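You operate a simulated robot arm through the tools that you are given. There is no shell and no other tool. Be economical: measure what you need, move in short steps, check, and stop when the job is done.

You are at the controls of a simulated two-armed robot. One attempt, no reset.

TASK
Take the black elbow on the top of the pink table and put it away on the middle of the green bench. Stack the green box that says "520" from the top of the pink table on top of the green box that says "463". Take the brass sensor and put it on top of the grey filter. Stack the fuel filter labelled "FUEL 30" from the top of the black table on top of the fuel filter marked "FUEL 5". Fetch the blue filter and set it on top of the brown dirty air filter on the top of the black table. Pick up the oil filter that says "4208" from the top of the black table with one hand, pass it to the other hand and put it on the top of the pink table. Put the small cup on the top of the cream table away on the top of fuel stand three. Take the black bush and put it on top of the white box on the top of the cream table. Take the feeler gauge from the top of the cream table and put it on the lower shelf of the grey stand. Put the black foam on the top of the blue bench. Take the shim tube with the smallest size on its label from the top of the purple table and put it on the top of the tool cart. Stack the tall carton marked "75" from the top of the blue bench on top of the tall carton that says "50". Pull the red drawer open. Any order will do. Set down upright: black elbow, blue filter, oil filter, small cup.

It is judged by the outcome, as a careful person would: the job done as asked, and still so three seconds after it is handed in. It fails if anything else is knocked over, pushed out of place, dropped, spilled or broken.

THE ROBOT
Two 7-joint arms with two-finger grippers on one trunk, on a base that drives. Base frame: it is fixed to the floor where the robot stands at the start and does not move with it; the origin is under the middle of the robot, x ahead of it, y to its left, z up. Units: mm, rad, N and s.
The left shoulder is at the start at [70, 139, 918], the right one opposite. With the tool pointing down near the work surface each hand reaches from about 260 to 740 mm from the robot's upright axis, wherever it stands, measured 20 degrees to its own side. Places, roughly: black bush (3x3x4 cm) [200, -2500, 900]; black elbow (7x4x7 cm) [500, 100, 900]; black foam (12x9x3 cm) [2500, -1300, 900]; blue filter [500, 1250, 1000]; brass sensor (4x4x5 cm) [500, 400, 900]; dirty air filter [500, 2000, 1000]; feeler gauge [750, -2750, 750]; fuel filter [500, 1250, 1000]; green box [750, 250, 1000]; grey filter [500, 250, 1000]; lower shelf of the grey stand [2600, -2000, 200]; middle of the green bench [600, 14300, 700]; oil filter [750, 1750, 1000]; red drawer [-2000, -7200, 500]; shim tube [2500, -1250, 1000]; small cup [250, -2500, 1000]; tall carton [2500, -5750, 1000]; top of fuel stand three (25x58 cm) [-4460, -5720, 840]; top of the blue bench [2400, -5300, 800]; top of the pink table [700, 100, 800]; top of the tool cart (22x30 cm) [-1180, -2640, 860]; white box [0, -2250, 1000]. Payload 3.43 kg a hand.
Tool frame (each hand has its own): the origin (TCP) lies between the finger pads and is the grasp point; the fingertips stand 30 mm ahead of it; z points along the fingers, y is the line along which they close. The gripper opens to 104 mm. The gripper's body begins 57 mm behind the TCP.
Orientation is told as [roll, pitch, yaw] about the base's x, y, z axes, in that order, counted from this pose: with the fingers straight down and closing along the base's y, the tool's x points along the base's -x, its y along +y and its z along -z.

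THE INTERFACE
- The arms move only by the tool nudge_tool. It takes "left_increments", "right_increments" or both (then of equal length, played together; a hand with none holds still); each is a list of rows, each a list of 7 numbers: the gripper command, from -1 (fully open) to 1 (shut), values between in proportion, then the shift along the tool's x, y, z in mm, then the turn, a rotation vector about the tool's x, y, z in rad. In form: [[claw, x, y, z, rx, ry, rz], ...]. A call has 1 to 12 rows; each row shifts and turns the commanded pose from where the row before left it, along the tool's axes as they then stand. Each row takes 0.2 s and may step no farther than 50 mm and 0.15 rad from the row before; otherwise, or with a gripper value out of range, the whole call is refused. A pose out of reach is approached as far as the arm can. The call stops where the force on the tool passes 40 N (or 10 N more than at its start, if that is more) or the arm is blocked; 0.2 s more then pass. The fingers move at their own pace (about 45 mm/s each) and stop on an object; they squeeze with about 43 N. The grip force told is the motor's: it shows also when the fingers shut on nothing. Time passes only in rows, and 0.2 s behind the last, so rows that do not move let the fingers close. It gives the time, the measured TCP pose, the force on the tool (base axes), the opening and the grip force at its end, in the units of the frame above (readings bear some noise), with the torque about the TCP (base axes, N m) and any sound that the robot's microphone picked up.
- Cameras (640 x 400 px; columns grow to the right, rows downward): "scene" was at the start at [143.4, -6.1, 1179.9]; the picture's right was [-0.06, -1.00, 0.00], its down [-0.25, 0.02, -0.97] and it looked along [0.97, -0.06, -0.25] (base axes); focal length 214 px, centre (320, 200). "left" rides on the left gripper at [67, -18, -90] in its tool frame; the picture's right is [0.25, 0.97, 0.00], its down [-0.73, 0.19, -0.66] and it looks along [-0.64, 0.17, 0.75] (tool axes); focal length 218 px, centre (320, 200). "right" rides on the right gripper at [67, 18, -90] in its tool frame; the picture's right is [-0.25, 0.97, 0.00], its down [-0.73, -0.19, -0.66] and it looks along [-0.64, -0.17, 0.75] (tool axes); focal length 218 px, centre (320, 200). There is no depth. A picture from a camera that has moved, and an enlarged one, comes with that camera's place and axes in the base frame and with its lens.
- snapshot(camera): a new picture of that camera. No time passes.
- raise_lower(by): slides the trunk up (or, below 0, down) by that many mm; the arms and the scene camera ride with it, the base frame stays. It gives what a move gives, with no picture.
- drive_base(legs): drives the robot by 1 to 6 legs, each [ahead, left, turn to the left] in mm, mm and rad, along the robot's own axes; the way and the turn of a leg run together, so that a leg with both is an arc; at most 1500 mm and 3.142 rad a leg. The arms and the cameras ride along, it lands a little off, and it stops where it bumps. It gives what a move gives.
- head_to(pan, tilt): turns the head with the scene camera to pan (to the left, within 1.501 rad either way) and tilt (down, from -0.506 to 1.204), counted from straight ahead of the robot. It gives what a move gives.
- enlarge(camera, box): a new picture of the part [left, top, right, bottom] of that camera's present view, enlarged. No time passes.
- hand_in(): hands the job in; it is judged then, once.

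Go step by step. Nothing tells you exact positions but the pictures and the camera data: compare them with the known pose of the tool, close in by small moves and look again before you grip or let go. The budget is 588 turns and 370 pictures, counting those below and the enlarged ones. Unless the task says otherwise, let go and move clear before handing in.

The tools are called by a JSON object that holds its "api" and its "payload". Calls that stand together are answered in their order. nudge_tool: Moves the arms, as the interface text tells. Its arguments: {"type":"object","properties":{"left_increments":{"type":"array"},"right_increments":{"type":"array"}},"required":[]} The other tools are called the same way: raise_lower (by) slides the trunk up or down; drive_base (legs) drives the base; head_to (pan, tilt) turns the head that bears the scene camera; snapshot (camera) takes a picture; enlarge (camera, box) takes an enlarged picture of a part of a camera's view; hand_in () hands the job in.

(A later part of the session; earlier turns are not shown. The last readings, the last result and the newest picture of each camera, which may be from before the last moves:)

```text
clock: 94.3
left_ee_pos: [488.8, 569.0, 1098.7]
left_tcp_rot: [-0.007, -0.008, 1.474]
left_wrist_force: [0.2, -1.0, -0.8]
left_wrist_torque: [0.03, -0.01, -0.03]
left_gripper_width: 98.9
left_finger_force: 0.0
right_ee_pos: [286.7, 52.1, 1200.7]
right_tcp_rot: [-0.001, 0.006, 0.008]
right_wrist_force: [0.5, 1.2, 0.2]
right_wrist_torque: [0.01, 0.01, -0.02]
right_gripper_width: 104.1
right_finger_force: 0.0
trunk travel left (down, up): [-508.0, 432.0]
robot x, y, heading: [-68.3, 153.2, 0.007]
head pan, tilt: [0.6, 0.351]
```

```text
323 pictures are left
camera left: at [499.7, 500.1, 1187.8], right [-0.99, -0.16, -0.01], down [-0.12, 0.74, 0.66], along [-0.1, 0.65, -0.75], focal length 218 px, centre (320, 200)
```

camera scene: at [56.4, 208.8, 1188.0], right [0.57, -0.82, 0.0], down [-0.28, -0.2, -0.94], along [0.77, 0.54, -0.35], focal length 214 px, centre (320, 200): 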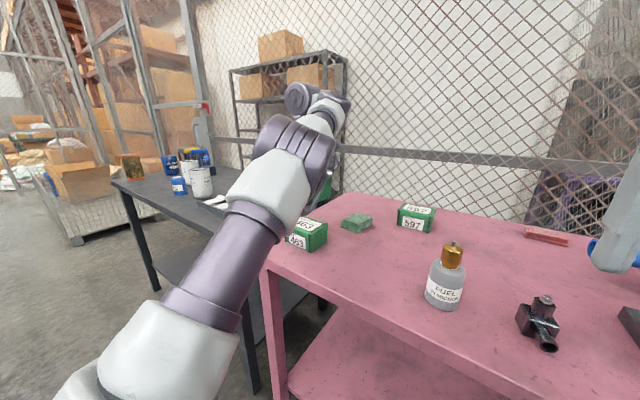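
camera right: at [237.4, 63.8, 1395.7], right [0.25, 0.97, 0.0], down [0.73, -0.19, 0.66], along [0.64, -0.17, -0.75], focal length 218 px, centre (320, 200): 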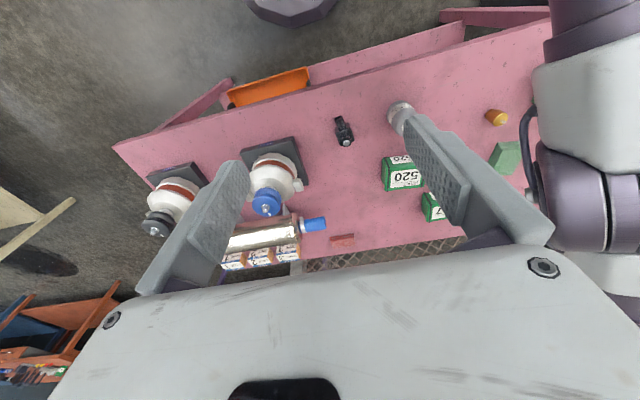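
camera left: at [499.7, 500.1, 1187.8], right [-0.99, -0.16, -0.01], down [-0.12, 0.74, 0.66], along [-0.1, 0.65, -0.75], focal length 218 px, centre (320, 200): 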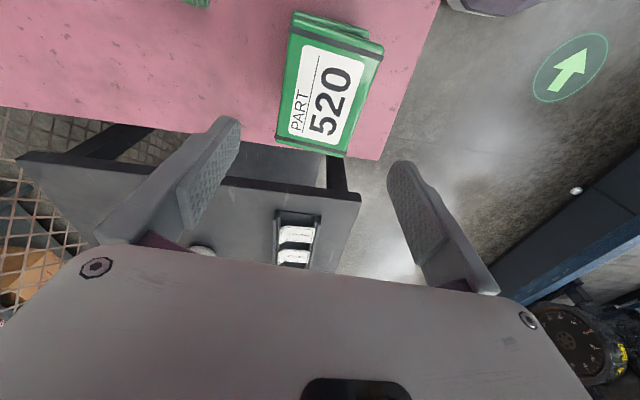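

The 520 box sits squarely on 463. Next is the black table to the left: I'll turn the hand back to yaw 0, back off a little, and strafe left for an overview.

{"api": "nudge_tool", "payload": {"left_increments": [[-1, 0, 0, 0, 0, 0, 0.147], [-1, 0, 0, 0, 0, 0, 0.147], [-1, 0, 0, 0, 0, 0, 0.147], [-1, 0, 0, 0, 0, 0, 0.147], [-1, 0, 0, 0, 0, 0, 0.147], [-1, 0, 0, 0, 0, 0, 0.147], [-1, 0, 0, 0, 0, 0, 0.147], [-1, 0, 0, 0, 0, 0, 0.147], [-1, 0, 0, 0, 0, 0, 0.147], [-1, 0, 0, 0, 0, 0, 0.147], [-1, 0, 0, 0, 0, 0, 0]]}}

{"api": "drive_base", "payload": {"legs": [[-80, 0, 0], [0, 1000, 0]]}}

{"api": "raise_lower", "payload": {"by": 400}}

{"api": "head_to", "payload": {"pan": 0.3, "tilt": 0.65}}

{"api": "snapshot", "payload": {"camera": "scene"}}

```text
clock: 96.7
left_ee_pos: [488.3, 567.6, 1099.3]
left_tcp_rot: [0.007, -0.007, 0.003]
left_wrist_force: [0.3, 0.4, -0.2]
left_wrist_torque: [-0.02, -0.01, -0.02]
left_gripper_width: 104.0
left_finger_force: 0.1
right_ee_pos: [287.4, 52.1, 1200.7]
right_tcp_rot: [-0.002, 0.003, 0.009]
right_wrist_force: [-0.3, -0.2, 0.2]
right_wrist_torque: [-0.01, -0.01, -0.02]
right_gripper_width: 104.1
right_finger_force: 0.0
trunk travel left (down, up): [-508.0, 432.0]
robot x, y, heading: [-69.5, 155.9, 0.009]
head pan, tilt: [0.6, 0.351]
```

```text
clock: 102.6
left_ee_pos: [401.8, 1586.1, 1099.6]
left_tcp_rot: [0.006, -0.006, -0.001]
left_wrist_force: [-0.5, 0.2, 0.3]
left_wrist_torque: [-0.01, 0.01, 0.0]
left_gripper_width: 104.0
left_finger_force: 0.1
right_ee_pos: [199.2, 1071.4, 1199.9]
right_tcp_rot: [0.0, 0.003, 0.003]
right_wrist_force: [0.7, 0.0, -0.3]
right_wrist_torque: [0.01, 0.01, -0.03]
right_gripper_width: 103.8
right_finger_force: 0.1
trunk travel left (down, up): [-508.0, 432.0]
robot x, y, heading: [-161.0, 1174.6, 0.002]
head pan, tilt: [0.6, 0.351]
```

```text
clock: 106.5
left_ee_pos: [402.6, 1585.5, 1498.3]
left_tcp_rot: [0.008, -0.005, 0.0]
left_wrist_force: [-1.9, 0.3, -0.3]
left_wrist_torque: [0.0, -0.01, -0.02]
left_gripper_width: 103.7
left_finger_force: 0.1
right_ee_pos: [198.2, 1072.2, 1600.7]
right_tcp_rot: [0.0, 0.005, 0.003]
right_wrist_force: [0.6, 0.6, 0.8]
right_wrist_torque: [0.01, -0.02, -0.01]
right_gripper_width: 104.1
right_finger_force: 0.1
trunk travel left (down, up): [-908.0, 32.0]
robot x, y, heading: [-158.6, 1180.8, -0.003]
head pan, tilt: [0.6, 0.351]
```

```text
clock: 107.2
left_ee_pos: [402.9, 1586.7, 1499.6]
left_tcp_rot: [0.006, -0.008, -0.002]
left_wrist_force: [-0.1, 0.8, -0.1]
left_wrist_torque: [-0.01, -0.02, 0.0]
left_gripper_width: 103.8
left_finger_force: 0.1
right_ee_pos: [198.2, 1072.8, 1600.7]
right_tcp_rot: [-0.002, 0.004, 0.004]
right_wrist_force: [-0.3, -0.1, -0.3]
right_wrist_torque: [-0.01, -0.02, -0.03]
right_gripper_width: 103.9
right_finger_force: 0.0
trunk travel left (down, up): [-908.0, 32.0]
robot x, y, heading: [-160.6, 1177.1, 0.001]
head pan, tilt: [0.3, 0.649]
```

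```text
322 pictures are left
camera scene: at [-25.5, 1201.6, 1639.2], right [0.3, -0.95, 0.0], down [-0.58, -0.18, -0.8], along [0.76, 0.24, -0.6], focal length 214 px, centre (320, 200)
```

scene: 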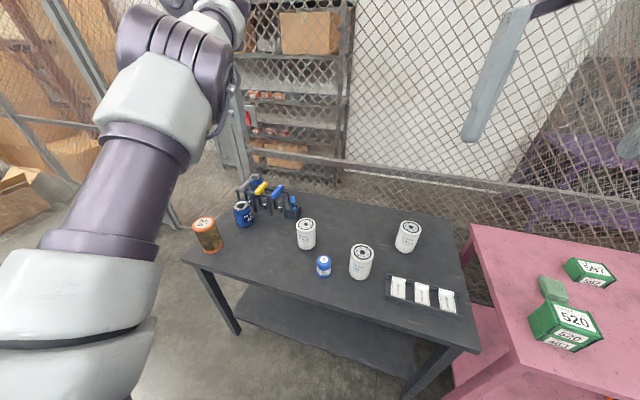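

{"api": "enlarge", "payload": {"camera": "scene", "box": [170, 170, 330, 290]}}

{"api": "enlarge", "payload": {"camera": "scene", "box": [290, 200, 450, 320]}}

```text
3.33 times, centred on (250, 230) of scene
camera zoom: at [-25.5, 1201.6, 1639.2], right [0.3, -0.95, 0.0], down [-0.58, -0.18, -0.8], along [0.76, 0.24, -0.6], focal length 715 px, centre (553, 100)
```

zoom: 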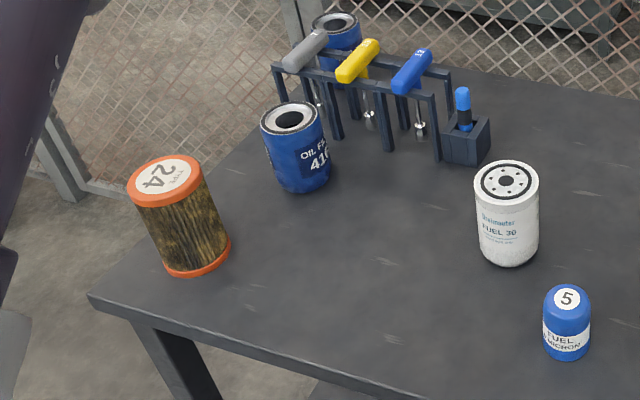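

```text
3.33 times, centred on (370, 260) of scene
camera zoom: at [-25.5, 1201.6, 1639.2], right [0.3, -0.95, 0.0], down [-0.58, -0.18, -0.8], along [0.76, 0.24, -0.6], focal length 715 px, centre (153, 0)
```

zoom: 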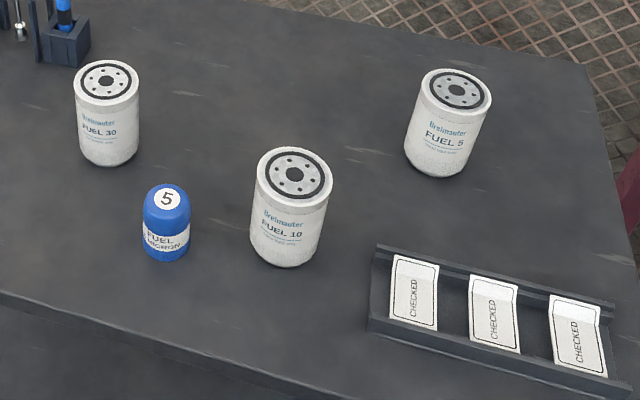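

I can read FUEL 30, FUEL 10 and FUEL 5; the blue filter, the brown "24" air filter and two oil filters are there too. I need to find out which oil filter says 4208.

{"api": "enlarge", "payload": {"camera": "scene", "box": [226, 165, 290, 231]}}

```text
6.06 times, centred on (258, 198) of scene
camera zoom: at [-25.5, 1201.6, 1639.2], right [0.3, -0.95, 0.0], down [-0.58, -0.18, -0.8], along [0.76, 0.24, -0.6], focal length 1300 px, centre (696, 212)
```

zoom: 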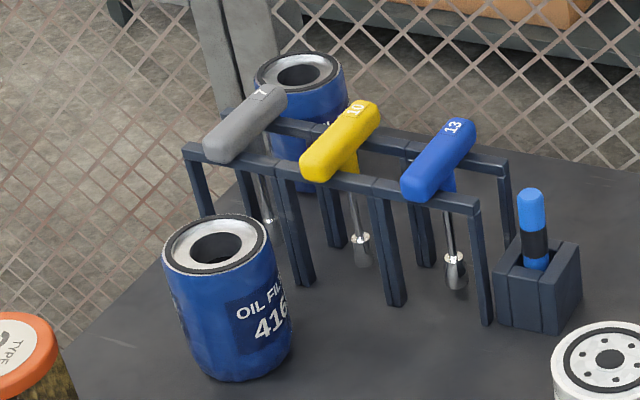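

The front one reads "416…", so 4208 should be the one behind the tool rack. Before working deeper in I want to know how far my base sticks out, so I'll turn the right hand's camera to look.

{"api": "nudge_tool", "payload": {"right_increments": [[-1, 0, 0, 0, 0, 0, -0.147], [-1, 0, 0, 0, 0, 0, -0.147], [-1, 0, 0, 0, 0, 0, -0.147], [-1, 0, 0, 0, 0, 0, -0.147], [-1, 0, 0, 0, 0, 0, -0.147], [-1, 0, 0, 0, 0, 0, -0.147], [-1, 0, 0, 0, 0, 0, -0.147], [-1, 0, 0, 0, 0, 0, -0.147], [-1, 0, 0, 0, 0, 0, -0.147], [-1, 0, 0, 0, 0, 0, -0.147], [-1, 0, 0, 0, 0, 0, -0.147], [-1, 0, 0, 0, 0, 0, 0]]}}

{"api": "snapshot", "payload": {"camera": "right"}}

```text
clock: 109.8
left_ee_pos: [401.8, 1586.5, 1498.2]
left_tcp_rot: [0.007, -0.008, -0.002]
left_wrist_force: [0.2, -0.6, 0.0]
left_wrist_torque: [-0.05, 0.02, 0.0]
left_gripper_width: 103.9
left_finger_force: 0.0
right_ee_pos: [199.9, 1071.4, 1601.2]
right_tcp_rot: [0.005, 0.002, 1.618]
right_wrist_force: [0.1, -0.6, -0.3]
right_wrist_torque: [0.01, -0.02, 0.0]
right_gripper_width: 103.7
right_finger_force: 0.0
trunk travel left (down, up): [-908.0, 32.0]
robot x, y, heading: [-157.5, 1173.9, 0.004]
head pan, tilt: [0.3, 0.649]
```

```text
318 pictures are left
camera right: at [184.6, 1004.1, 1690.2], right [-0.98, 0.2, 0.0], down [0.16, 0.74, 0.65], along [0.13, 0.64, -0.76], focal length 218 px, centre (320, 200)
```

right: 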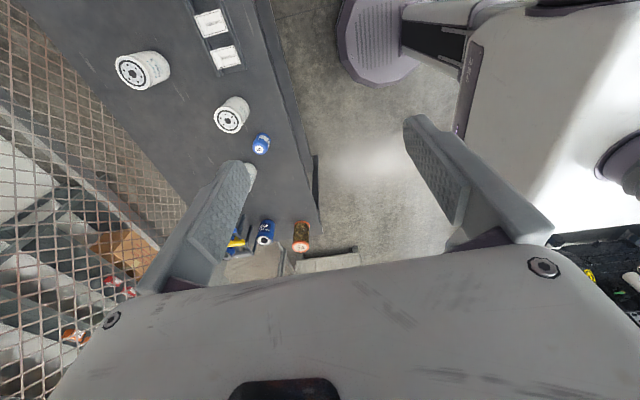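

The base disc reaches about 270 mm ahead of its centre, which leaves room. Now FUEL 30: I'll drive so the left hand is above it at about (604, 1459), then lower.

{"api": "drive_base", "payload": {"legs": [[0, -127, 0], [190, 0, 0]]}}

{"api": "raise_lower", "payload": {"by": -380}}

{"api": "snapshot", "payload": {"camera": "left"}}

```text
clock: 112.3
left_ee_pos: [590.4, 1457.4, 1501.3]
left_tcp_rot: [0.007, -0.011, -0.002]
left_wrist_force: [-0.9, -0.3, -0.3]
left_wrist_torque: [0.02, -0.01, -0.01]
left_gripper_width: 104.1
left_finger_force: 0.1
right_ee_pos: [385.0, 942.4, 1603.3]
right_tcp_rot: [0.001, 0.002, 1.617]
right_wrist_force: [0.7, -0.3, 0.8]
right_wrist_torque: [-0.04, -0.06, 0.0]
right_gripper_width: 104.1
right_finger_force: 0.2
trunk travel left (down, up): [-908.0, 32.0]
robot x, y, heading: [32.2, 1050.9, 0.003]
head pan, tilt: [0.3, 0.649]
```

```text
clock: 116.0
left_ee_pos: [595.5, 1456.8, 1119.9]
left_tcp_rot: [0.008, -0.009, -0.004]
left_wrist_force: [-1.0, -0.4, -0.2]
left_wrist_torque: [-0.01, 0.05, 0.0]
left_gripper_width: 103.8
left_finger_force: 0.1
right_ee_pos: [390.7, 941.6, 1221.4]
right_tcp_rot: [0.004, 0.002, 1.619]
right_wrist_force: [0.0, 0.0, -0.5]
right_wrist_torque: [-0.03, -0.01, -0.01]
right_gripper_width: 104.1
right_finger_force: 0.1
trunk travel left (down, up): [-528.0, 412.0]
robot x, y, heading: [37.2, 1048.1, 0.005]
head pan, tilt: [0.3, 0.649]
```

```text
317 pictures are left
camera left: at [528.6, 1439.8, 1208.4], right [-0.25, 0.97, 0.0], down [0.72, 0.18, 0.66], along [0.64, 0.17, -0.75], focal length 218 px, centre (320, 200)
```

left: 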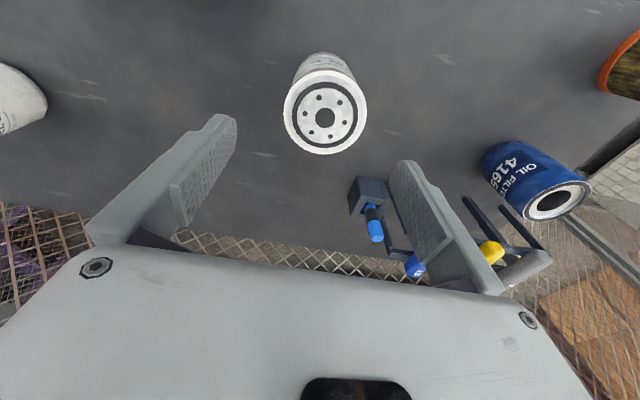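

{"api": "nudge_tool", "payload": {"left_increments": [[-1, -10, 9, 0, 0.008, 0.009, 0], [-1, 0, 0, 0, 0, 0, 0]]}}

{"api": "raise_lower", "payload": {"by": -75}}

{"api": "snapshot", "payload": {"camera": "left"}}

```text
clock: 116.6
left_ee_pos: [606.0, 1465.6, 1118.7]
left_tcp_rot: [0.0, 0.002, -0.002]
left_wrist_force: [0.1, 0.0, 0.2]
left_wrist_torque: [-0.01, -0.03, 0.0]
left_gripper_width: 103.7
left_finger_force: 0.1
right_ee_pos: [390.5, 942.3, 1221.1]
right_tcp_rot: [0.003, 0.0, 1.619]
right_wrist_force: [0.2, 0.1, 0.3]
right_wrist_torque: [-0.02, 0.0, 0.0]
right_gripper_width: 104.0
right_finger_force: 0.1
trunk travel left (down, up): [-528.0, 412.0]
robot x, y, heading: [35.5, 1048.4, 0.001]
head pan, tilt: [0.3, 0.649]
```

```text
clock: 117.7
left_ee_pos: [606.4, 1466.0, 1045.4]
left_tcp_rot: [0.0, 0.0, -0.004]
left_wrist_force: [-0.1, 0.3, -0.1]
left_wrist_torque: [-0.02, 0.0, 0.01]
left_gripper_width: 104.0
left_finger_force: 0.0
right_ee_pos: [390.0, 941.8, 1146.5]
right_tcp_rot: [0.003, -0.001, 1.615]
right_wrist_force: [-0.7, -0.6, -1.1]
right_wrist_torque: [-0.01, -0.03, -0.02]
right_gripper_width: 104.0
right_finger_force: 0.0
trunk travel left (down, up): [-453.0, 487.0]
robot x, y, heading: [32.5, 1046.8, -0.001]
head pan, tilt: [0.3, 0.649]
```

```text
316 pictures are left
camera left: at [539.5, 1449.0, 1134.2], right [-0.25, 0.97, 0.0], down [0.73, 0.19, 0.66], along [0.64, 0.16, -0.75], focal length 218 px, centre (320, 200)
```

left: 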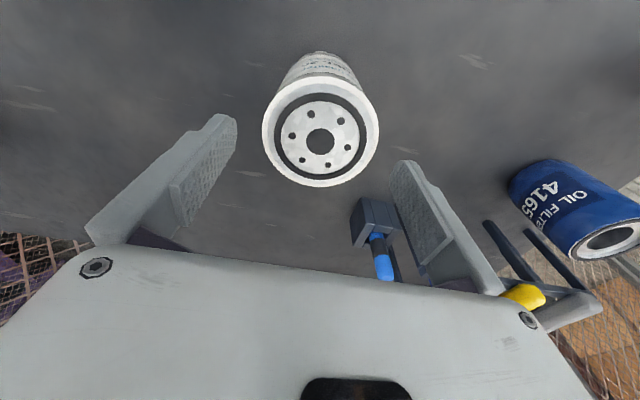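

It is well centred. I'm lowering to grip the upper part.

{"api": "raise_lower", "payload": {"by": -90}}

{"api": "nudge_tool", "payload": {"left_increments": [[0.2, 0, 0, 0, 0, 0, 0], [0.5, 0, 0, 0, 0, 0, 0], [1, 0, 0, 0, 0, 0, 0], [1, 0, 0, 0, 0, 0, 0], [1, 0, 0, 0, 0, 0, 0], [1, 0, 0, 0, 0, 0, 0]]}}

{"api": "snapshot", "payload": {"camera": "left"}}

```text
clock: 118.9
left_ee_pos: [606.4, 1466.7, 953.8]
left_tcp_rot: [0.0, 0.0, -0.003]
left_wrist_force: [-0.3, 0.3, -0.5]
left_wrist_torque: [-0.02, 0.01, 0.01]
left_gripper_width: 104.0
left_finger_force: 0.2
right_ee_pos: [390.3, 943.1, 1055.9]
right_tcp_rot: [0.003, 0.001, 1.617]
right_wrist_force: [-0.1, -0.5, -0.6]
right_wrist_torque: [0.03, -0.02, -0.02]
right_gripper_width: 104.2
right_finger_force: 0.0
trunk travel left (down, up): [-363.0, 577.0]
robot x, y, heading: [35.7, 1047.3, 0.003]
head pan, tilt: [0.3, 0.649]
```

```text
clock: 120.3
left_ee_pos: [605.7, 1466.5, 954.1]
left_tcp_rot: [-0.002, 0.003, -0.003]
left_wrist_force: [-0.8, 0.7, 0.6]
left_wrist_torque: [0.09, 0.04, 0.0]
left_gripper_width: 82.9
left_finger_force: 42.9
right_ee_pos: [391.4, 943.6, 1055.9]
right_tcp_rot: [0.003, 0.001, 1.618]
right_wrist_force: [-0.9, -0.4, 0.3]
right_wrist_torque: [0.0, 0.02, 0.01]
right_gripper_width: 103.9
right_finger_force: 0.1
trunk travel left (down, up): [-363.0, 577.0]
robot x, y, heading: [32.0, 1045.6, 0.001]
head pan, tilt: [0.3, 0.649]
```

```text
315 pictures are left
camera left: at [539.9, 1449.3, 1043.7], right [-0.25, 0.97, 0.0], down [0.73, 0.19, 0.66], along [0.64, 0.16, -0.76], focal length 218 px, centre (320, 200)
```

left: 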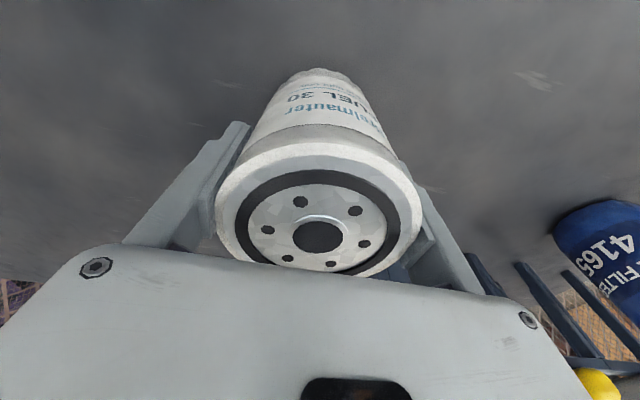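

FUEL 30 is held at 83 mm. I'll lift it, turn the robot right by 0.6 rad so FUEL 5 falls in the hand's good range, and check with the head camera.

{"api": "raise_lower", "payload": {"by": 200}}

{"api": "drive_base", "payload": {"legs": [[0, 0, -0.6], [0, -35, 0]]}}

{"api": "head_to", "payload": {"pan": 0.55, "tilt": 0.5}}

{"api": "snapshot", "payload": {"camera": "scene"}}

```text
clock: 122.5
left_ee_pos: [606.5, 1467.0, 1153.0]
left_tcp_rot: [-0.002, 0.001, -0.005]
left_wrist_force: [0.7, -0.4, -3.9]
left_wrist_torque: [0.02, 0.0, 0.0]
left_gripper_width: 82.9
left_finger_force: 42.8
right_ee_pos: [390.4, 943.2, 1256.9]
right_tcp_rot: [0.005, 0.001, 1.618]
right_wrist_force: [0.6, 0.6, -1.2]
right_wrist_torque: [0.0, 0.0, 0.01]
right_gripper_width: 104.0
right_finger_force: 0.2
trunk travel left (down, up): [-563.0, 377.0]
robot x, y, heading: [32.1, 1049.5, 0.002]
head pan, tilt: [0.3, 0.649]
```

```text
clock: 125.0
left_ee_pos: [727.4, 1040.1, 1151.9]
left_tcp_rot: [-0.006, 0.003, -0.611]
left_wrist_force: [0.8, 0.0, -3.0]
left_wrist_torque: [-0.02, 0.05, 0.02]
left_gripper_width: 83.0
left_finger_force: 43.1
right_ee_pos: [250.9, 733.2, 1256.8]
right_tcp_rot: [0.004, 0.005, 1.009]
right_wrist_force: [0.8, 0.5, -0.4]
right_wrist_torque: [-0.02, 0.03, 0.0]
right_gripper_width: 103.9
right_finger_force: 0.1
trunk travel left (down, up): [-563.0, 377.0]
robot x, y, heading: [14.7, 1021.4, -0.604]
head pan, tilt: [0.3, 0.649]
```

```text
clock: 125.8
left_ee_pos: [722.9, 1036.0, 1155.1]
left_tcp_rot: [-0.001, 0.002, -0.61]
left_wrist_force: [-0.6, -0.6, -3.6]
left_wrist_torque: [-0.02, -0.01, 0.01]
left_gripper_width: 83.0
left_finger_force: 42.4
right_ee_pos: [248.2, 728.3, 1257.2]
right_tcp_rot: [0.005, 0.001, 1.009]
right_wrist_force: [-0.2, 0.5, 0.2]
right_wrist_torque: [-0.01, 0.0, 0.04]
right_gripper_width: 104.0
right_finger_force: 0.1
trunk travel left (down, up): [-563.0, 377.0]
robot x, y, heading: [14.8, 1018.9, -0.603]
head pan, tilt: [0.55, 0.499]
```

```text
314 pictures are left
camera scene: at [146.6, 984.2, 1307.5], right [-0.06, -1.0, 0.0], down [-0.48, 0.03, -0.88], along [0.88, -0.05, -0.48], focal length 214 px, centre (320, 200)
```

scene: 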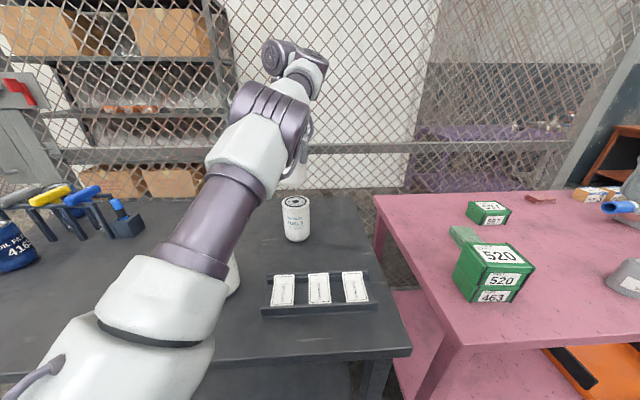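

{"api": "drive_base", "payload": {"legs": [[0, 160, 0]]}}

{"api": "snapshot", "payload": {"camera": "left"}}

{"api": "snapshot", "payload": {"camera": "scene"}}

```text
clock: 127.2
left_ee_pos: [815.4, 1168.2, 1154.5]
left_tcp_rot: [-0.001, 0.001, -0.611]
left_wrist_force: [-0.6, 0.5, -3.1]
left_wrist_torque: [0.05, 0.01, 0.05]
left_gripper_width: 82.9
left_finger_force: 42.7
right_ee_pos: [339.2, 861.4, 1255.7]
right_tcp_rot: [0.006, 0.001, 1.006]
right_wrist_force: [-0.6, 0.0, -0.6]
right_wrist_torque: [0.0, -0.02, 0.01]
right_gripper_width: 103.8
right_finger_force: 0.0
trunk travel left (down, up): [-563.0, 377.0]
robot x, y, heading: [105.8, 1154.3, -0.601]
head pan, tilt: [0.55, 0.499]
```

```text
313 pictures are left
camera left: at [751.2, 1192.1, 1243.9], right [0.35, 0.94, 0.0], down [0.71, -0.26, 0.66], along [0.61, -0.23, -0.76], focal length 218 px, centre (320, 200)
```

left: 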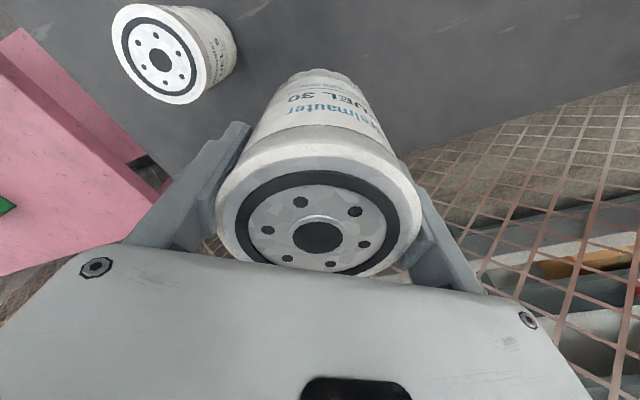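

```text
312 pictures are left
camera scene: at [238.9, 1117.3, 1307.5], right [-0.06, -1.0, 0.0], down [-0.48, 0.03, -0.88], along [0.88, -0.05, -0.48], focal length 214 px, centre (320, 200)
```

scene: 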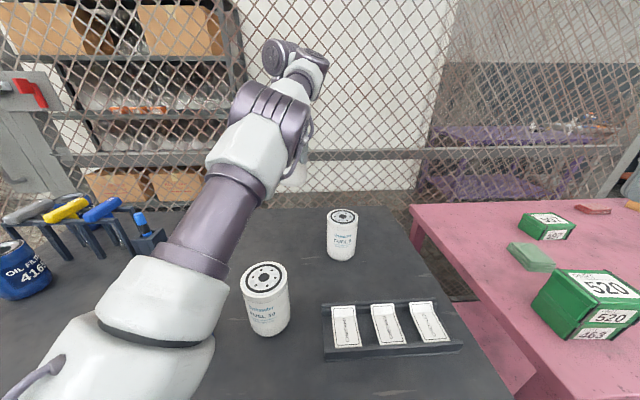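

{"api": "drive_base", "payload": {"legs": [[2, -163, 0]]}}

{"api": "raise_lower", "payload": {"by": -40}}

{"api": "enlarge", "payload": {"camera": "scene", "box": [220, 130, 380, 250]}}

```text
clock: 128.7
left_ee_pos: [726.8, 1035.3, 1152.4]
left_tcp_rot: [-0.002, 0.001, -0.61]
left_wrist_force: [-0.2, -0.3, -3.3]
left_wrist_torque: [0.0, 0.03, 0.04]
left_gripper_width: 82.7
left_finger_force: 42.9
right_ee_pos: [249.6, 729.5, 1255.1]
right_tcp_rot: [0.004, 0.003, 1.007]
right_wrist_force: [0.6, 0.9, -0.1]
right_wrist_torque: [0.01, -0.04, 0.01]
right_gripper_width: 103.8
right_finger_force: 0.0
trunk travel left (down, up): [-563.0, 377.0]
robot x, y, heading: [16.8, 1013.3, -0.606]
head pan, tilt: [0.55, 0.499]
```

```text
clock: 129.5
left_ee_pos: [724.4, 1034.7, 1113.3]
left_tcp_rot: [-0.001, 0.002, -0.61]
left_wrist_force: [0.1, -0.4, -2.7]
left_wrist_torque: [0.01, 0.02, -0.04]
left_gripper_width: 83.1
left_finger_force: 43.6
right_ee_pos: [248.4, 728.0, 1215.4]
right_tcp_rot: [0.005, 0.003, 1.009]
right_wrist_force: [-0.8, -0.8, 0.3]
right_wrist_torque: [0.0, 0.01, 0.03]
right_gripper_width: 104.2
right_finger_force: 0.1
trunk travel left (down, up): [-523.0, 417.0]
robot x, y, heading: [17.6, 1016.6, -0.602]
head pan, tilt: [0.55, 0.499]
```

```text
3.33 times, centred on (300, 190) of scene
camera zoom: at [147.8, 983.7, 1267.5], right [-0.06, -1.0, 0.0], down [-0.48, 0.03, -0.88], along [0.88, -0.05, -0.48], focal length 715 px, centre (387, 233)
```

zoom: 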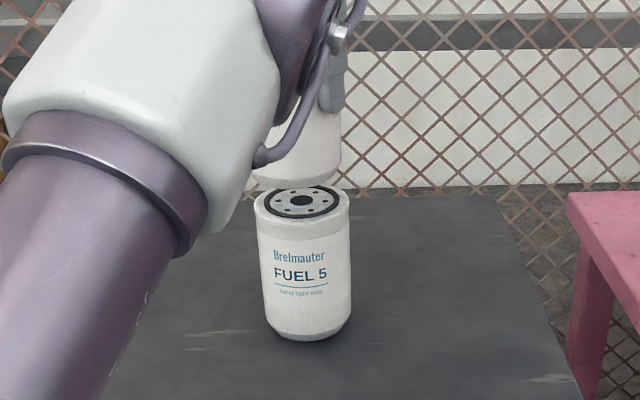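

{"api": "nudge_tool", "payload": {"left_increments": [[1, -3.9, -5.6, 0, 0, 0, 0], [1, 0, 0, 5, 0, 0, 0], [1, 0, 0, 5, 0, 0, 0], [1, 0, 0, 0, 0, 0, 0]]}}

{"api": "enlarge", "payload": {"camera": "scene", "box": [250, 150, 350, 225]}}

```text
clock: 130.5
left_ee_pos: [725.7, 1026.2, 1103.4]
left_tcp_rot: [-0.003, 0.003, -0.611]
left_wrist_force: [-0.6, 0.4, -3.4]
left_wrist_torque: [0.0, -0.01, -0.01]
left_gripper_width: 82.6
left_finger_force: 43.2
right_ee_pos: [249.6, 727.5, 1216.1]
right_tcp_rot: [0.004, 0.003, 1.009]
right_wrist_force: [0.0, 0.3, 0.4]
right_wrist_torque: [-0.03, 0.01, 0.01]
right_gripper_width: 104.0
right_finger_force: 0.0
trunk travel left (down, up): [-523.0, 417.0]
robot x, y, heading: [14.4, 1016.5, -0.605]
head pan, tilt: [0.55, 0.499]
```

```text
5.33 times, centred on (300, 188) of scene
camera zoom: at [148.1, 983.4, 1267.4], right [-0.06, -1.0, 0.0], down [-0.48, 0.03, -0.88], along [0.88, -0.05, -0.48], focal length 1144 px, centre (427, 267)
```

zoom: 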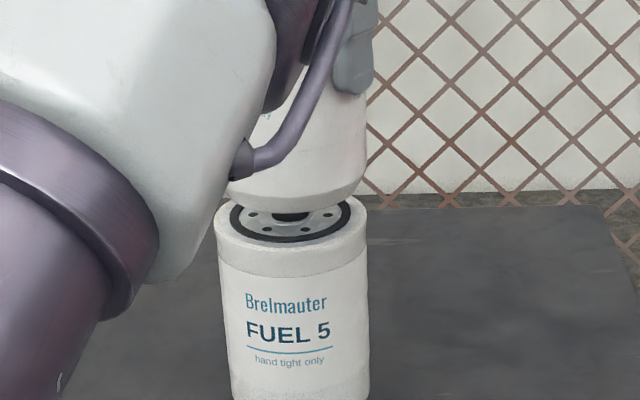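

{"api": "nudge_tool", "payload": {"left_increments": [[1, 0, 0, 3, 0, 0, 0], [1, 0, 0, 3, 0, 0, 0], [1, 0, 0, 2, 0, 0, 0], [1, 0, 0, 2, 0, 0, 0], [1, 0, 0, 0, 0, 0, 0]]}}

{"api": "enlarge", "payload": {"camera": "scene", "box": [250, 150, 350, 225]}}

```text
clock: 131.7
left_ee_pos: [725.5, 1027.0, 1092.4]
left_tcp_rot: [-0.001, 0.003, -0.609]
left_wrist_force: [0.4, -0.2, -3.2]
left_wrist_torque: [-0.01, 0.01, -0.04]
left_gripper_width: 83.2
left_finger_force: 43.2
right_ee_pos: [248.2, 728.1, 1216.0]
right_tcp_rot: [0.006, 0.001, 1.009]
right_wrist_force: [0.4, -0.5, 0.4]
right_wrist_torque: [-0.02, 0.01, -0.01]
right_gripper_width: 104.0
right_finger_force: 0.1
trunk travel left (down, up): [-523.0, 417.0]
robot x, y, heading: [18.9, 1019.3, -0.606]
head pan, tilt: [0.55, 0.499]
```

```text
5.33 times, centred on (300, 188) of scene
camera zoom: at [148.3, 983.5, 1267.4], right [-0.06, -1.0, 0.0], down [-0.48, 0.03, -0.88], along [0.88, -0.05, -0.48], focal length 1144 px, centre (427, 267)
```

zoom: 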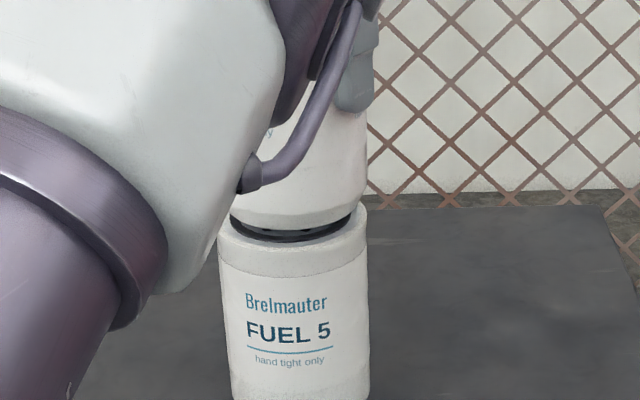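

{"api": "nudge_tool", "payload": {"left_increments": [[1, 0, 0, 2, 0, 0, 0], [1, 0, 0, 2, 0, 0, 0], [1, 0, 0, 1, 0, 0, 0], [1, 0, 0, 1, 0, 0, 0]]}}

{"api": "enlarge", "payload": {"camera": "scene", "box": [250, 150, 350, 225]}}

```text
clock: 132.7
left_ee_pos: [724.1, 1028.9, 1088.2]
left_tcp_rot: [0.001, 0.001, -0.609]
left_wrist_force: [2.8, -0.4, 7.7]
left_wrist_torque: [0.05, -0.42, 0.03]
left_gripper_width: 82.7
left_finger_force: 42.9
right_ee_pos: [248.6, 727.3, 1216.4]
right_tcp_rot: [0.004, 0.0, 1.009]
right_wrist_force: [-0.5, -0.4, 0.1]
right_wrist_torque: [0.0, -0.01, 0.01]
right_gripper_width: 103.8
right_finger_force: 0.0
trunk travel left (down, up): [-523.0, 417.0]
robot x, y, heading: [15.8, 1020.9, -0.607]
head pan, tilt: [0.55, 0.499]
```

```text
5.33 times, centred on (300, 188) of scene
camera zoom: at [147.4, 983.4, 1267.7], right [-0.06, -1.0, 0.0], down [-0.48, 0.03, -0.88], along [0.88, -0.05, -0.48], focal length 1144 px, centre (427, 267)
```

zoom: 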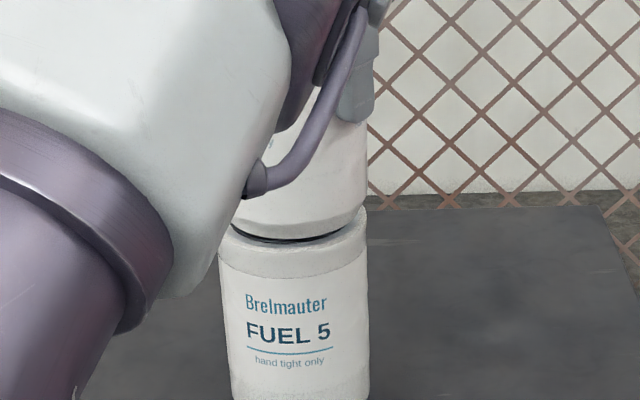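

FUEL 30 rests on FUEL 5, nearly concentric. I'm releasing and rising.

{"api": "nudge_tool", "payload": {"left_increments": [[0.2, 0, 0, 0, 0, 0, 0], [-0.6, 0, 0, 0, 0, 0, 0], [-1, 0, 0, 0, 0, 0, 0], [-1, 0, 0, 0, 0, 0, 0], [-1, 0, 0, 0, 0, 0, 0]]}}

{"api": "raise_lower", "payload": {"by": 140}}

{"api": "enlarge", "payload": {"camera": "scene", "box": [200, 120, 440, 300]}}

```text
clock: 133.9
left_ee_pos: [723.7, 1027.1, 1087.7]
left_tcp_rot: [0.0, 0.003, -0.611]
left_wrist_force: [0.1, -0.5, 0.6]
left_wrist_torque: [-0.01, 0.0, 0.02]
left_gripper_width: 103.9
left_finger_force: 0.1
right_ee_pos: [248.8, 728.7, 1216.3]
right_tcp_rot: [0.004, 0.003, 1.009]
right_wrist_force: [0.0, -0.4, 0.0]
right_wrist_torque: [0.02, 0.01, 0.03]
right_gripper_width: 104.0
right_finger_force: 0.1
trunk travel left (down, up): [-523.0, 417.0]
robot x, y, heading: [12.4, 1020.8, -0.61]
head pan, tilt: [0.55, 0.499]
```

```text
clock: 135.6
left_ee_pos: [724.2, 1026.6, 1227.5]
left_tcp_rot: [-0.001, 0.002, -0.612]
left_wrist_force: [-0.8, 0.6, -0.1]
left_wrist_torque: [-0.04, 0.0, -0.01]
left_gripper_width: 103.8
left_finger_force: 0.0
right_ee_pos: [248.1, 727.5, 1355.9]
right_tcp_rot: [0.004, 0.004, 1.009]
right_wrist_force: [-0.4, 1.1, -0.3]
right_wrist_torque: [0.03, 0.0, -0.02]
right_gripper_width: 103.8
right_finger_force: 0.0
trunk travel left (down, up): [-663.0, 277.0]
robot x, y, heading: [17.1, 1018.7, -0.606]
head pan, tilt: [0.55, 0.499]
```

```text
2.22 times, centred on (320, 210) of scene
camera zoom: at [147.9, 983.4, 1407.4], right [-0.06, -1.0, 0.0], down [-0.48, 0.03, -0.88], along [0.88, -0.05, -0.48], focal length 477 px, centre (320, 178)
```

zoom: 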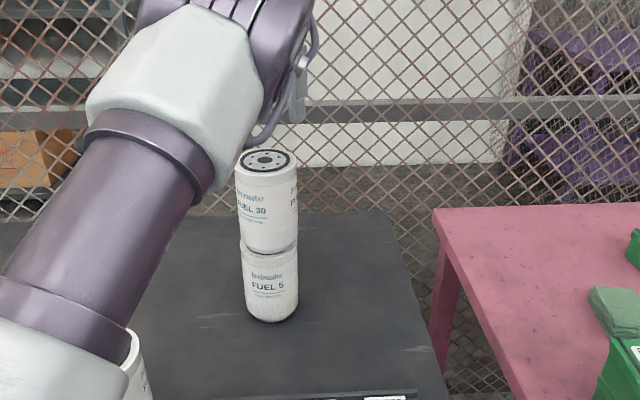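

The FUEL stack stands well. Next, the blue filter near (494, 1350).

{"api": "drive_base", "payload": {"legs": [[0, 0, 0.607], [-99, -79, 0]]}}

{"api": "raise_lower", "payload": {"by": -140}}

{"api": "snapshot", "payload": {"camera": "left"}}

```text
clock: 138.5
left_ee_pos: [500.6, 1350.4, 1225.8]
left_tcp_rot: [0.0, 0.003, -0.016]
left_wrist_force: [-0.5, 0.0, 0.6]
left_wrist_torque: [0.01, 0.04, 0.0]
left_gripper_width: 103.9
left_finger_force: 0.0
right_ee_pos: [275.2, 834.6, 1355.3]
right_tcp_rot: [0.007, 0.004, 1.605]
right_wrist_force: [0.3, -0.2, 0.0]
right_wrist_torque: [0.0, 0.02, 0.0]
right_gripper_width: 104.2
right_finger_force: 0.1
trunk travel left (down, up): [-663.0, 277.0]
robot x, y, heading: [-81.3, 939.9, -0.012]
head pan, tilt: [0.55, 0.499]
```

```text
clock: 140.1
left_ee_pos: [497.3, 1347.3, 1087.3]
left_tcp_rot: [-0.001, 0.001, -0.016]
left_wrist_force: [0.1, -0.5, 0.6]
left_wrist_torque: [0.01, 0.0, 0.02]
left_gripper_width: 103.9
left_finger_force: 0.1
right_ee_pos: [273.7, 833.0, 1215.6]
right_tcp_rot: [0.004, 0.001, 1.604]
right_wrist_force: [0.6, 0.2, -0.1]
right_wrist_torque: [0.02, -0.01, 0.02]
right_gripper_width: 104.0
right_finger_force: 0.1
trunk travel left (down, up): [-523.0, 417.0]
robot x, y, heading: [-79.3, 943.4, -0.011]
head pan, tilt: [0.55, 0.499]
```

```text
306 pictures are left
camera left: at [432.3, 1331.5, 1177.4], right [-0.24, 0.97, 0.0], down [0.73, 0.18, 0.66], along [0.64, 0.16, -0.76], focal length 218 px, centre (320, 200)
```

left: 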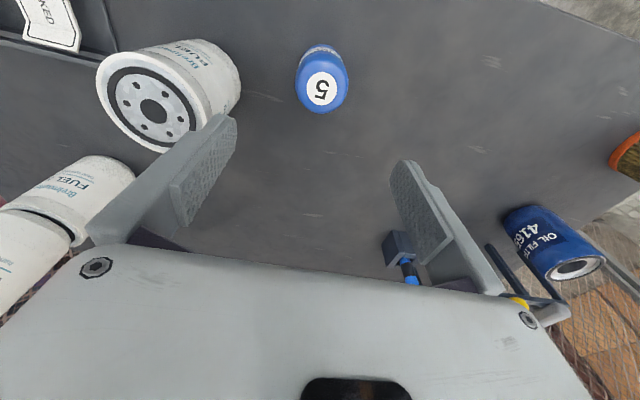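

{"api": "nudge_tool", "payload": {"left_increments": [[-1, 5, 0.5, 0, 0, 0, 0], [-1, 0, 0, 0, 0, 0, 0]]}}

{"api": "raise_lower", "payload": {"by": -110}}

{"api": "snapshot", "payload": {"camera": "left"}}

```text
clock: 140.7
left_ee_pos: [493.6, 1348.3, 1087.5]
left_tcp_rot: [-0.002, 0.004, -0.014]
left_wrist_force: [0.1, 0.8, -0.4]
left_wrist_torque: [0.0, 0.05, 0.0]
left_gripper_width: 104.0
left_finger_force: 0.1
right_ee_pos: [273.0, 833.2, 1216.6]
right_tcp_rot: [0.005, 0.003, 1.605]
right_wrist_force: [0.0, -0.6, -0.1]
right_wrist_torque: [-0.01, -0.02, 0.03]
right_gripper_width: 103.9
right_finger_force: 0.1
trunk travel left (down, up): [-523.0, 417.0]
robot x, y, heading: [-82.9, 942.3, -0.014]
head pan, tilt: [0.55, 0.499]
```

```text
clock: 142.2
left_ee_pos: [493.8, 1348.7, 978.3]
left_tcp_rot: [-0.002, 0.002, -0.015]
left_wrist_force: [-0.2, 0.8, 0.2]
left_wrist_torque: [0.01, 0.02, 0.01]
left_gripper_width: 103.8
left_finger_force: 0.0
right_ee_pos: [273.9, 833.1, 1106.6]
right_tcp_rot: [0.006, 0.001, 1.604]
right_wrist_force: [-0.1, 0.7, 0.8]
right_wrist_torque: [0.02, -0.02, 0.01]
right_gripper_width: 103.9
right_finger_force: 0.0
trunk travel left (down, up): [-413.0, 527.0]
robot x, y, heading: [-81.6, 942.9, -0.01]
head pan, tilt: [0.55, 0.499]
```

```text
305 pictures are left
camera left: at [426.7, 1331.9, 1067.2], right [-0.24, 0.97, 0.0], down [0.73, 0.18, 0.66], along [0.64, 0.16, -0.76], focal length 218 px, centre (320, 200)
```

left: 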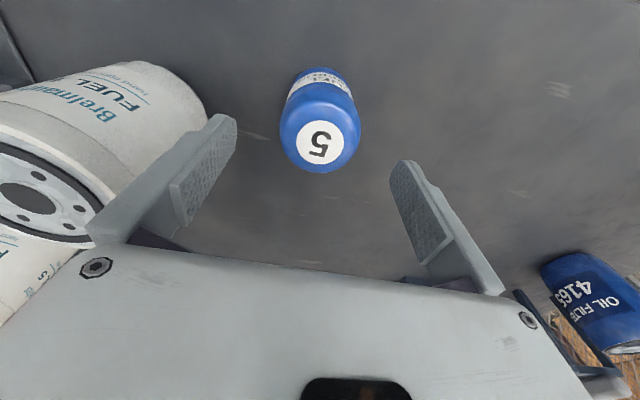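

{"api": "raise_lower", "payload": {"by": -76}}

{"api": "nudge_tool", "payload": {"left_increments": [[0.2, 0, 0, 0, 0, 0, 0], [0.5, 0, 0, 0, 0, 0, 0], [1, 0, 0, 0, 0, 0, 0], [1, 0, 0, 0, 0, 0, 0], [1, 0, 0, 0, 0, 0, 0], [1, 0, 0, 0, 0, 0, 0], [1, 0, 0, 0, 0, 0, 0], [1, 0, 0, 0, 0, 0, 0]]}}

```text
clock: 143.3
left_ee_pos: [492.9, 1349.6, 902.3]
left_tcp_rot: [-0.001, 0.0, -0.014]
left_wrist_force: [-0.3, -0.5, 0.0]
left_wrist_torque: [0.01, -0.05, 0.02]
left_gripper_width: 104.1
left_finger_force: 0.0
right_ee_pos: [272.2, 832.4, 1029.0]
right_tcp_rot: [0.004, 0.003, 1.603]
right_wrist_force: [0.3, 0.2, -0.6]
right_wrist_torque: [0.02, -0.03, 0.06]
right_gripper_width: 104.2
right_finger_force: 0.0
trunk travel left (down, up): [-337.0, 603.0]
robot x, y, heading: [-77.5, 939.0, -0.008]
head pan, tilt: [0.55, 0.499]
```

```text
clock: 145.1
left_ee_pos: [493.1, 1348.7, 901.1]
left_tcp_rot: [-0.002, 0.002, -0.013]
left_wrist_force: [-0.5, -1.2, 1.0]
left_wrist_torque: [0.03, -0.03, -0.01]
left_gripper_width: 58.0
left_finger_force: 43.5
right_ee_pos: [274.3, 833.1, 1030.1]
right_tcp_rot: [0.007, 0.0, 1.605]
right_wrist_force: [0.9, -0.3, -0.1]
right_wrist_torque: [-0.04, -0.03, -0.03]
right_gripper_width: 104.0
right_finger_force: 0.1
trunk travel left (down, up): [-337.0, 603.0]
robot x, y, heading: [-79.0, 941.5, -0.011]
head pan, tilt: [0.55, 0.499]
```

The blue filter is held. I'll lift it and strafe left toward the brown air filter, stopping short to measure.

{"api": "raise_lower", "payload": {"by": 240}}

{"api": "drive_base", "payload": {"legs": [[0, 390, 0.01]]}}

{"api": "snapshot", "payload": {"camera": "left"}}

{"api": "snapshot", "payload": {"camera": "scene"}}

```text
clock: 147.6
left_ee_pos: [494.2, 1347.3, 1139.6]
left_tcp_rot: [-0.001, 0.003, -0.017]
left_wrist_force: [0.1, 0.3, -2.3]
left_wrist_torque: [-0.02, -0.04, 0.02]
left_gripper_width: 57.5
left_finger_force: 43.3
right_ee_pos: [274.2, 833.0, 1269.8]
right_tcp_rot: [0.006, 0.002, 1.606]
right_wrist_force: [0.1, 0.7, 0.6]
right_wrist_torque: [0.0, -0.01, 0.01]
right_gripper_width: 104.1
right_finger_force: 0.0
trunk travel left (down, up): [-577.0, 363.0]
robot x, y, heading: [-83.8, 945.9, -0.008]
head pan, tilt: [0.55, 0.499]
```

```text
clock: 150.0
left_ee_pos: [494.5, 1742.7, 1141.4]
left_tcp_rot: [-0.002, 0.001, -0.01]
left_wrist_force: [0.5, 0.5, -2.1]
left_wrist_torque: [0.0, 0.0, 0.03]
left_gripper_width: 57.8
left_finger_force: 43.0
right_ee_pos: [277.8, 1225.2, 1270.4]
right_tcp_rot: [0.006, 0.0, 1.61]
right_wrist_force: [-0.2, 0.0, -0.2]
right_wrist_torque: [0.02, -0.02, -0.02]
right_gripper_width: 103.8
right_finger_force: 0.0
trunk travel left (down, up): [-577.0, 363.0]
robot x, y, heading: [-81.5, 1327.9, -0.006]
head pan, tilt: [0.55, 0.499]
```

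```text
304 pictures are left
camera left: at [427.4, 1725.4, 1231.1], right [-0.25, 0.97, 0.0], down [0.73, 0.19, 0.65], along [0.63, 0.16, -0.76], focal length 218 px, centre (320, 200)
```

left: 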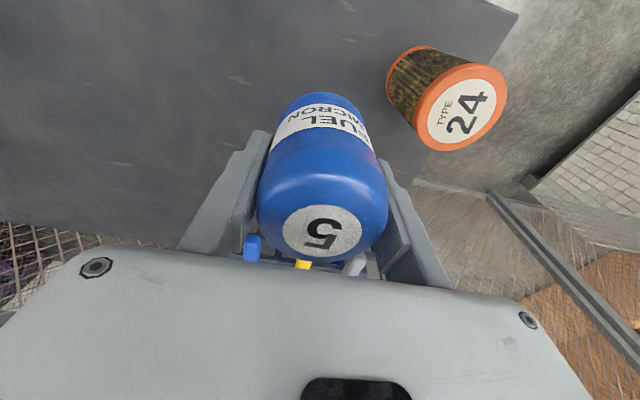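

```text
303 pictures are left
camera scene: at [49.6, 1378.5, 1321.5], right [0.52, -0.85, 0.0], down [-0.41, -0.25, -0.88], along [0.75, 0.46, -0.48], focal length 214 px, centre (320, 200)
```

scene: 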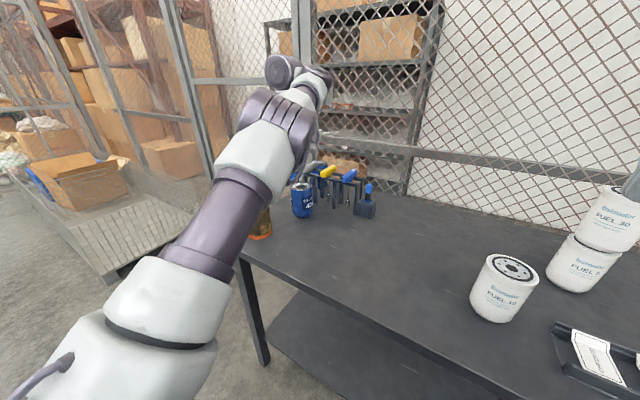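

{"api": "drive_base", "payload": {"legs": [[-27, 139, 0.006]]}}

{"api": "head_to", "payload": {"pan": 0.75, "tilt": 0.3}}

{"api": "snapshot", "payload": {"camera": "scene"}}

{"api": "snapshot", "payload": {"camera": "left"}}

```text
clock: 151.3
left_ee_pos: [465.5, 1879.6, 1141.6]
left_tcp_rot: [0.001, 0.003, -0.003]
left_wrist_force: [0.5, 0.0, -2.9]
left_wrist_torque: [-0.02, 0.02, -0.01]
left_gripper_width: 57.8
left_finger_force: 43.5
right_ee_pos: [252.5, 1362.6, 1269.0]
right_tcp_rot: [0.006, -0.001, 1.617]
right_wrist_force: [-0.4, -0.7, -0.1]
right_wrist_torque: [-0.03, -0.03, 0.05]
right_gripper_width: 103.8
right_finger_force: 0.0
trunk travel left (down, up): [-577.0, 363.0]
robot x, y, heading: [-105.3, 1469.3, 0.003]
head pan, tilt: [0.55, 0.499]
```

```text
clock: 152.1
left_ee_pos: [466.8, 1881.3, 1141.0]
left_tcp_rot: [-0.003, 0.002, -0.005]
left_wrist_force: [0.2, -0.7, -2.0]
left_wrist_torque: [-0.01, -0.01, -0.04]
left_gripper_width: 58.0
left_finger_force: 43.0
right_ee_pos: [251.5, 1364.5, 1268.9]
right_tcp_rot: [0.006, 0.004, 1.617]
right_wrist_force: [0.9, 0.2, -0.7]
right_wrist_torque: [-0.01, -0.02, -0.04]
right_gripper_width: 103.7
right_finger_force: 0.2
trunk travel left (down, up): [-577.0, 363.0]
robot x, y, heading: [-103.2, 1468.6, -0.001]
head pan, tilt: [0.75, 0.3]
```

```text
302 pictures are left
camera scene: at [13.9, 1532.8, 1339.8], right [0.68, -0.73, 0.0], down [-0.22, -0.2, -0.95], along [0.7, 0.65, -0.3], focal length 214 px, centre (320, 200)
```

scene: 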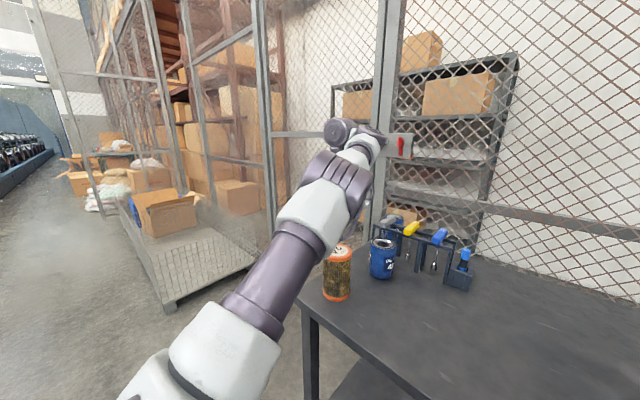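

```text
301 pictures are left
camera left: at [399.4, 1865.1, 1230.7], right [-0.25, 0.97, 0.0], down [0.73, 0.19, 0.65], along [0.63, 0.16, -0.76], focal length 218 px, centre (320, 200)
```

left: 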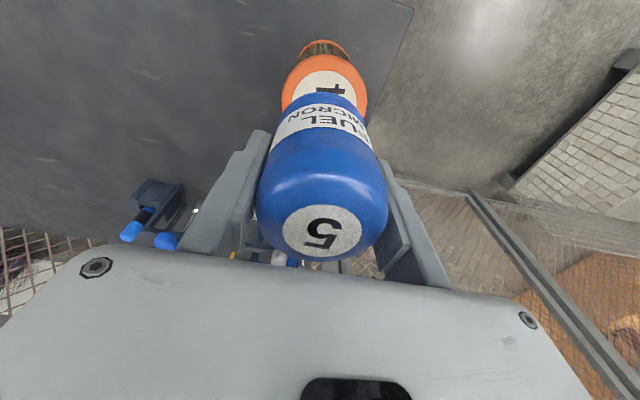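

{"api": "raise_lower", "payload": {"by": -66}}

{"api": "enlarge", "payload": {"camera": "scene", "box": [280, 180, 420, 280]}}

{"api": "enlarge", "payload": {"camera": "left", "box": [240, 20, 400, 120]}}

```text
clock: 153.1
left_ee_pos: [465.2, 1881.1, 1075.7]
left_tcp_rot: [-0.002, 0.001, -0.004]
left_wrist_force: [0.5, -0.1, -3.0]
left_wrist_torque: [0.0, 0.02, 0.0]
left_gripper_width: 57.6
left_finger_force: 43.0
right_ee_pos: [251.9, 1363.4, 1203.4]
right_tcp_rot: [0.005, 0.001, 1.615]
right_wrist_force: [0.0, -0.7, 0.2]
right_wrist_torque: [-0.01, -0.01, -0.02]
right_gripper_width: 104.2
right_finger_force: 0.0
trunk travel left (down, up): [-511.0, 429.0]
robot x, y, heading: [-106.6, 1470.8, -0.001]
head pan, tilt: [0.75, 0.3]
```

```text
4.00 times, centred on (350, 230) of scene
camera zoom: at [13.7, 1532.1, 1273.9], right [0.68, -0.73, 0.0], down [-0.22, -0.2, -0.96], along [0.7, 0.65, -0.3], focal length 858 px, centre (200, 80)
```

zoom: 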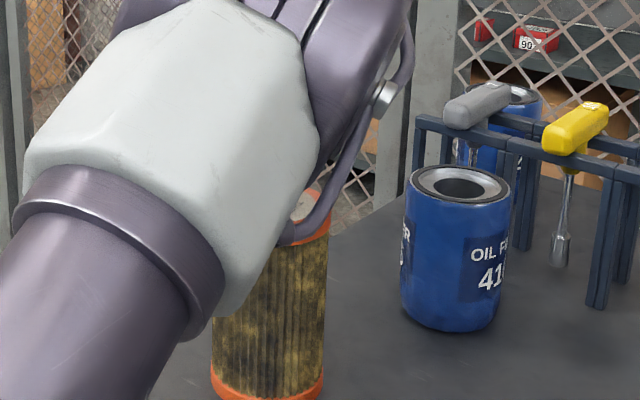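

```text
4.00 times, centred on (320, 70) of left
camera zoom: at [399.3, 1864.4, 1165.0], right [-0.25, 0.97, 0.0], down [0.73, 0.19, 0.66], along [0.63, 0.16, -0.76], focal length 873 px, centre (320, 720)
```

zoom: 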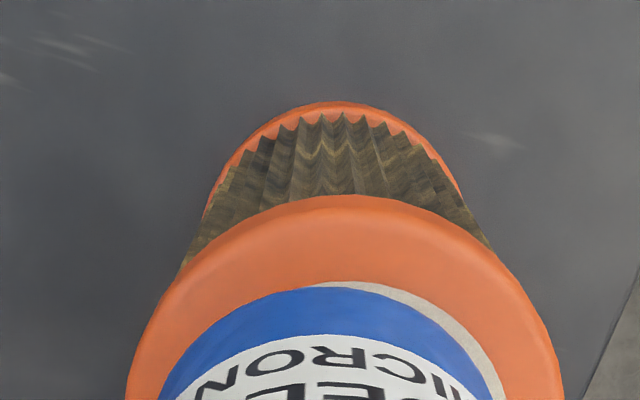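

{"api": "nudge_tool", "payload": {"left_increments": [[1, 0, 2, 4, 0, 0, 0], [1, 0, 0, 3, 0, 0, 0], [1, 0, 0, 3, 0, 0, 0], [1, 0, 0, 2, 0, 0, 0], [1, 0, 0, 2, 0, 0, 0]]}}

{"api": "enlarge", "payload": {"camera": "left", "box": [240, 20, 400, 120]}}

```text
clock: 154.3
left_ee_pos: [464.7, 1882.2, 1059.6]
left_tcp_rot: [-0.001, 0.003, -0.004]
left_wrist_force: [0.5, 0.9, -2.5]
left_wrist_torque: [0.0, -0.01, -0.01]
left_gripper_width: 57.5
left_finger_force: 43.5
right_ee_pos: [252.5, 1364.1, 1203.3]
right_tcp_rot: [0.006, 0.002, 1.616]
right_wrist_force: [0.1, 0.4, 0.4]
right_wrist_torque: [0.0, -0.05, -0.04]
right_gripper_width: 104.0
right_finger_force: 0.0
trunk travel left (down, up): [-511.0, 429.0]
robot x, y, heading: [-105.6, 1467.4, 0.002]
head pan, tilt: [0.75, 0.3]
```

```text
4.00 times, centred on (320, 70) of left
camera zoom: at [399.2, 1866.4, 1150.5], right [-0.25, 0.97, 0.0], down [0.73, 0.19, 0.65], along [0.63, 0.16, -0.76], focal length 873 px, centre (320, 720)
```

zoom: 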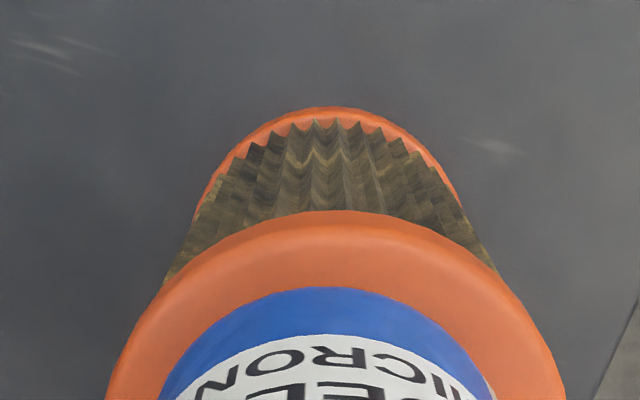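

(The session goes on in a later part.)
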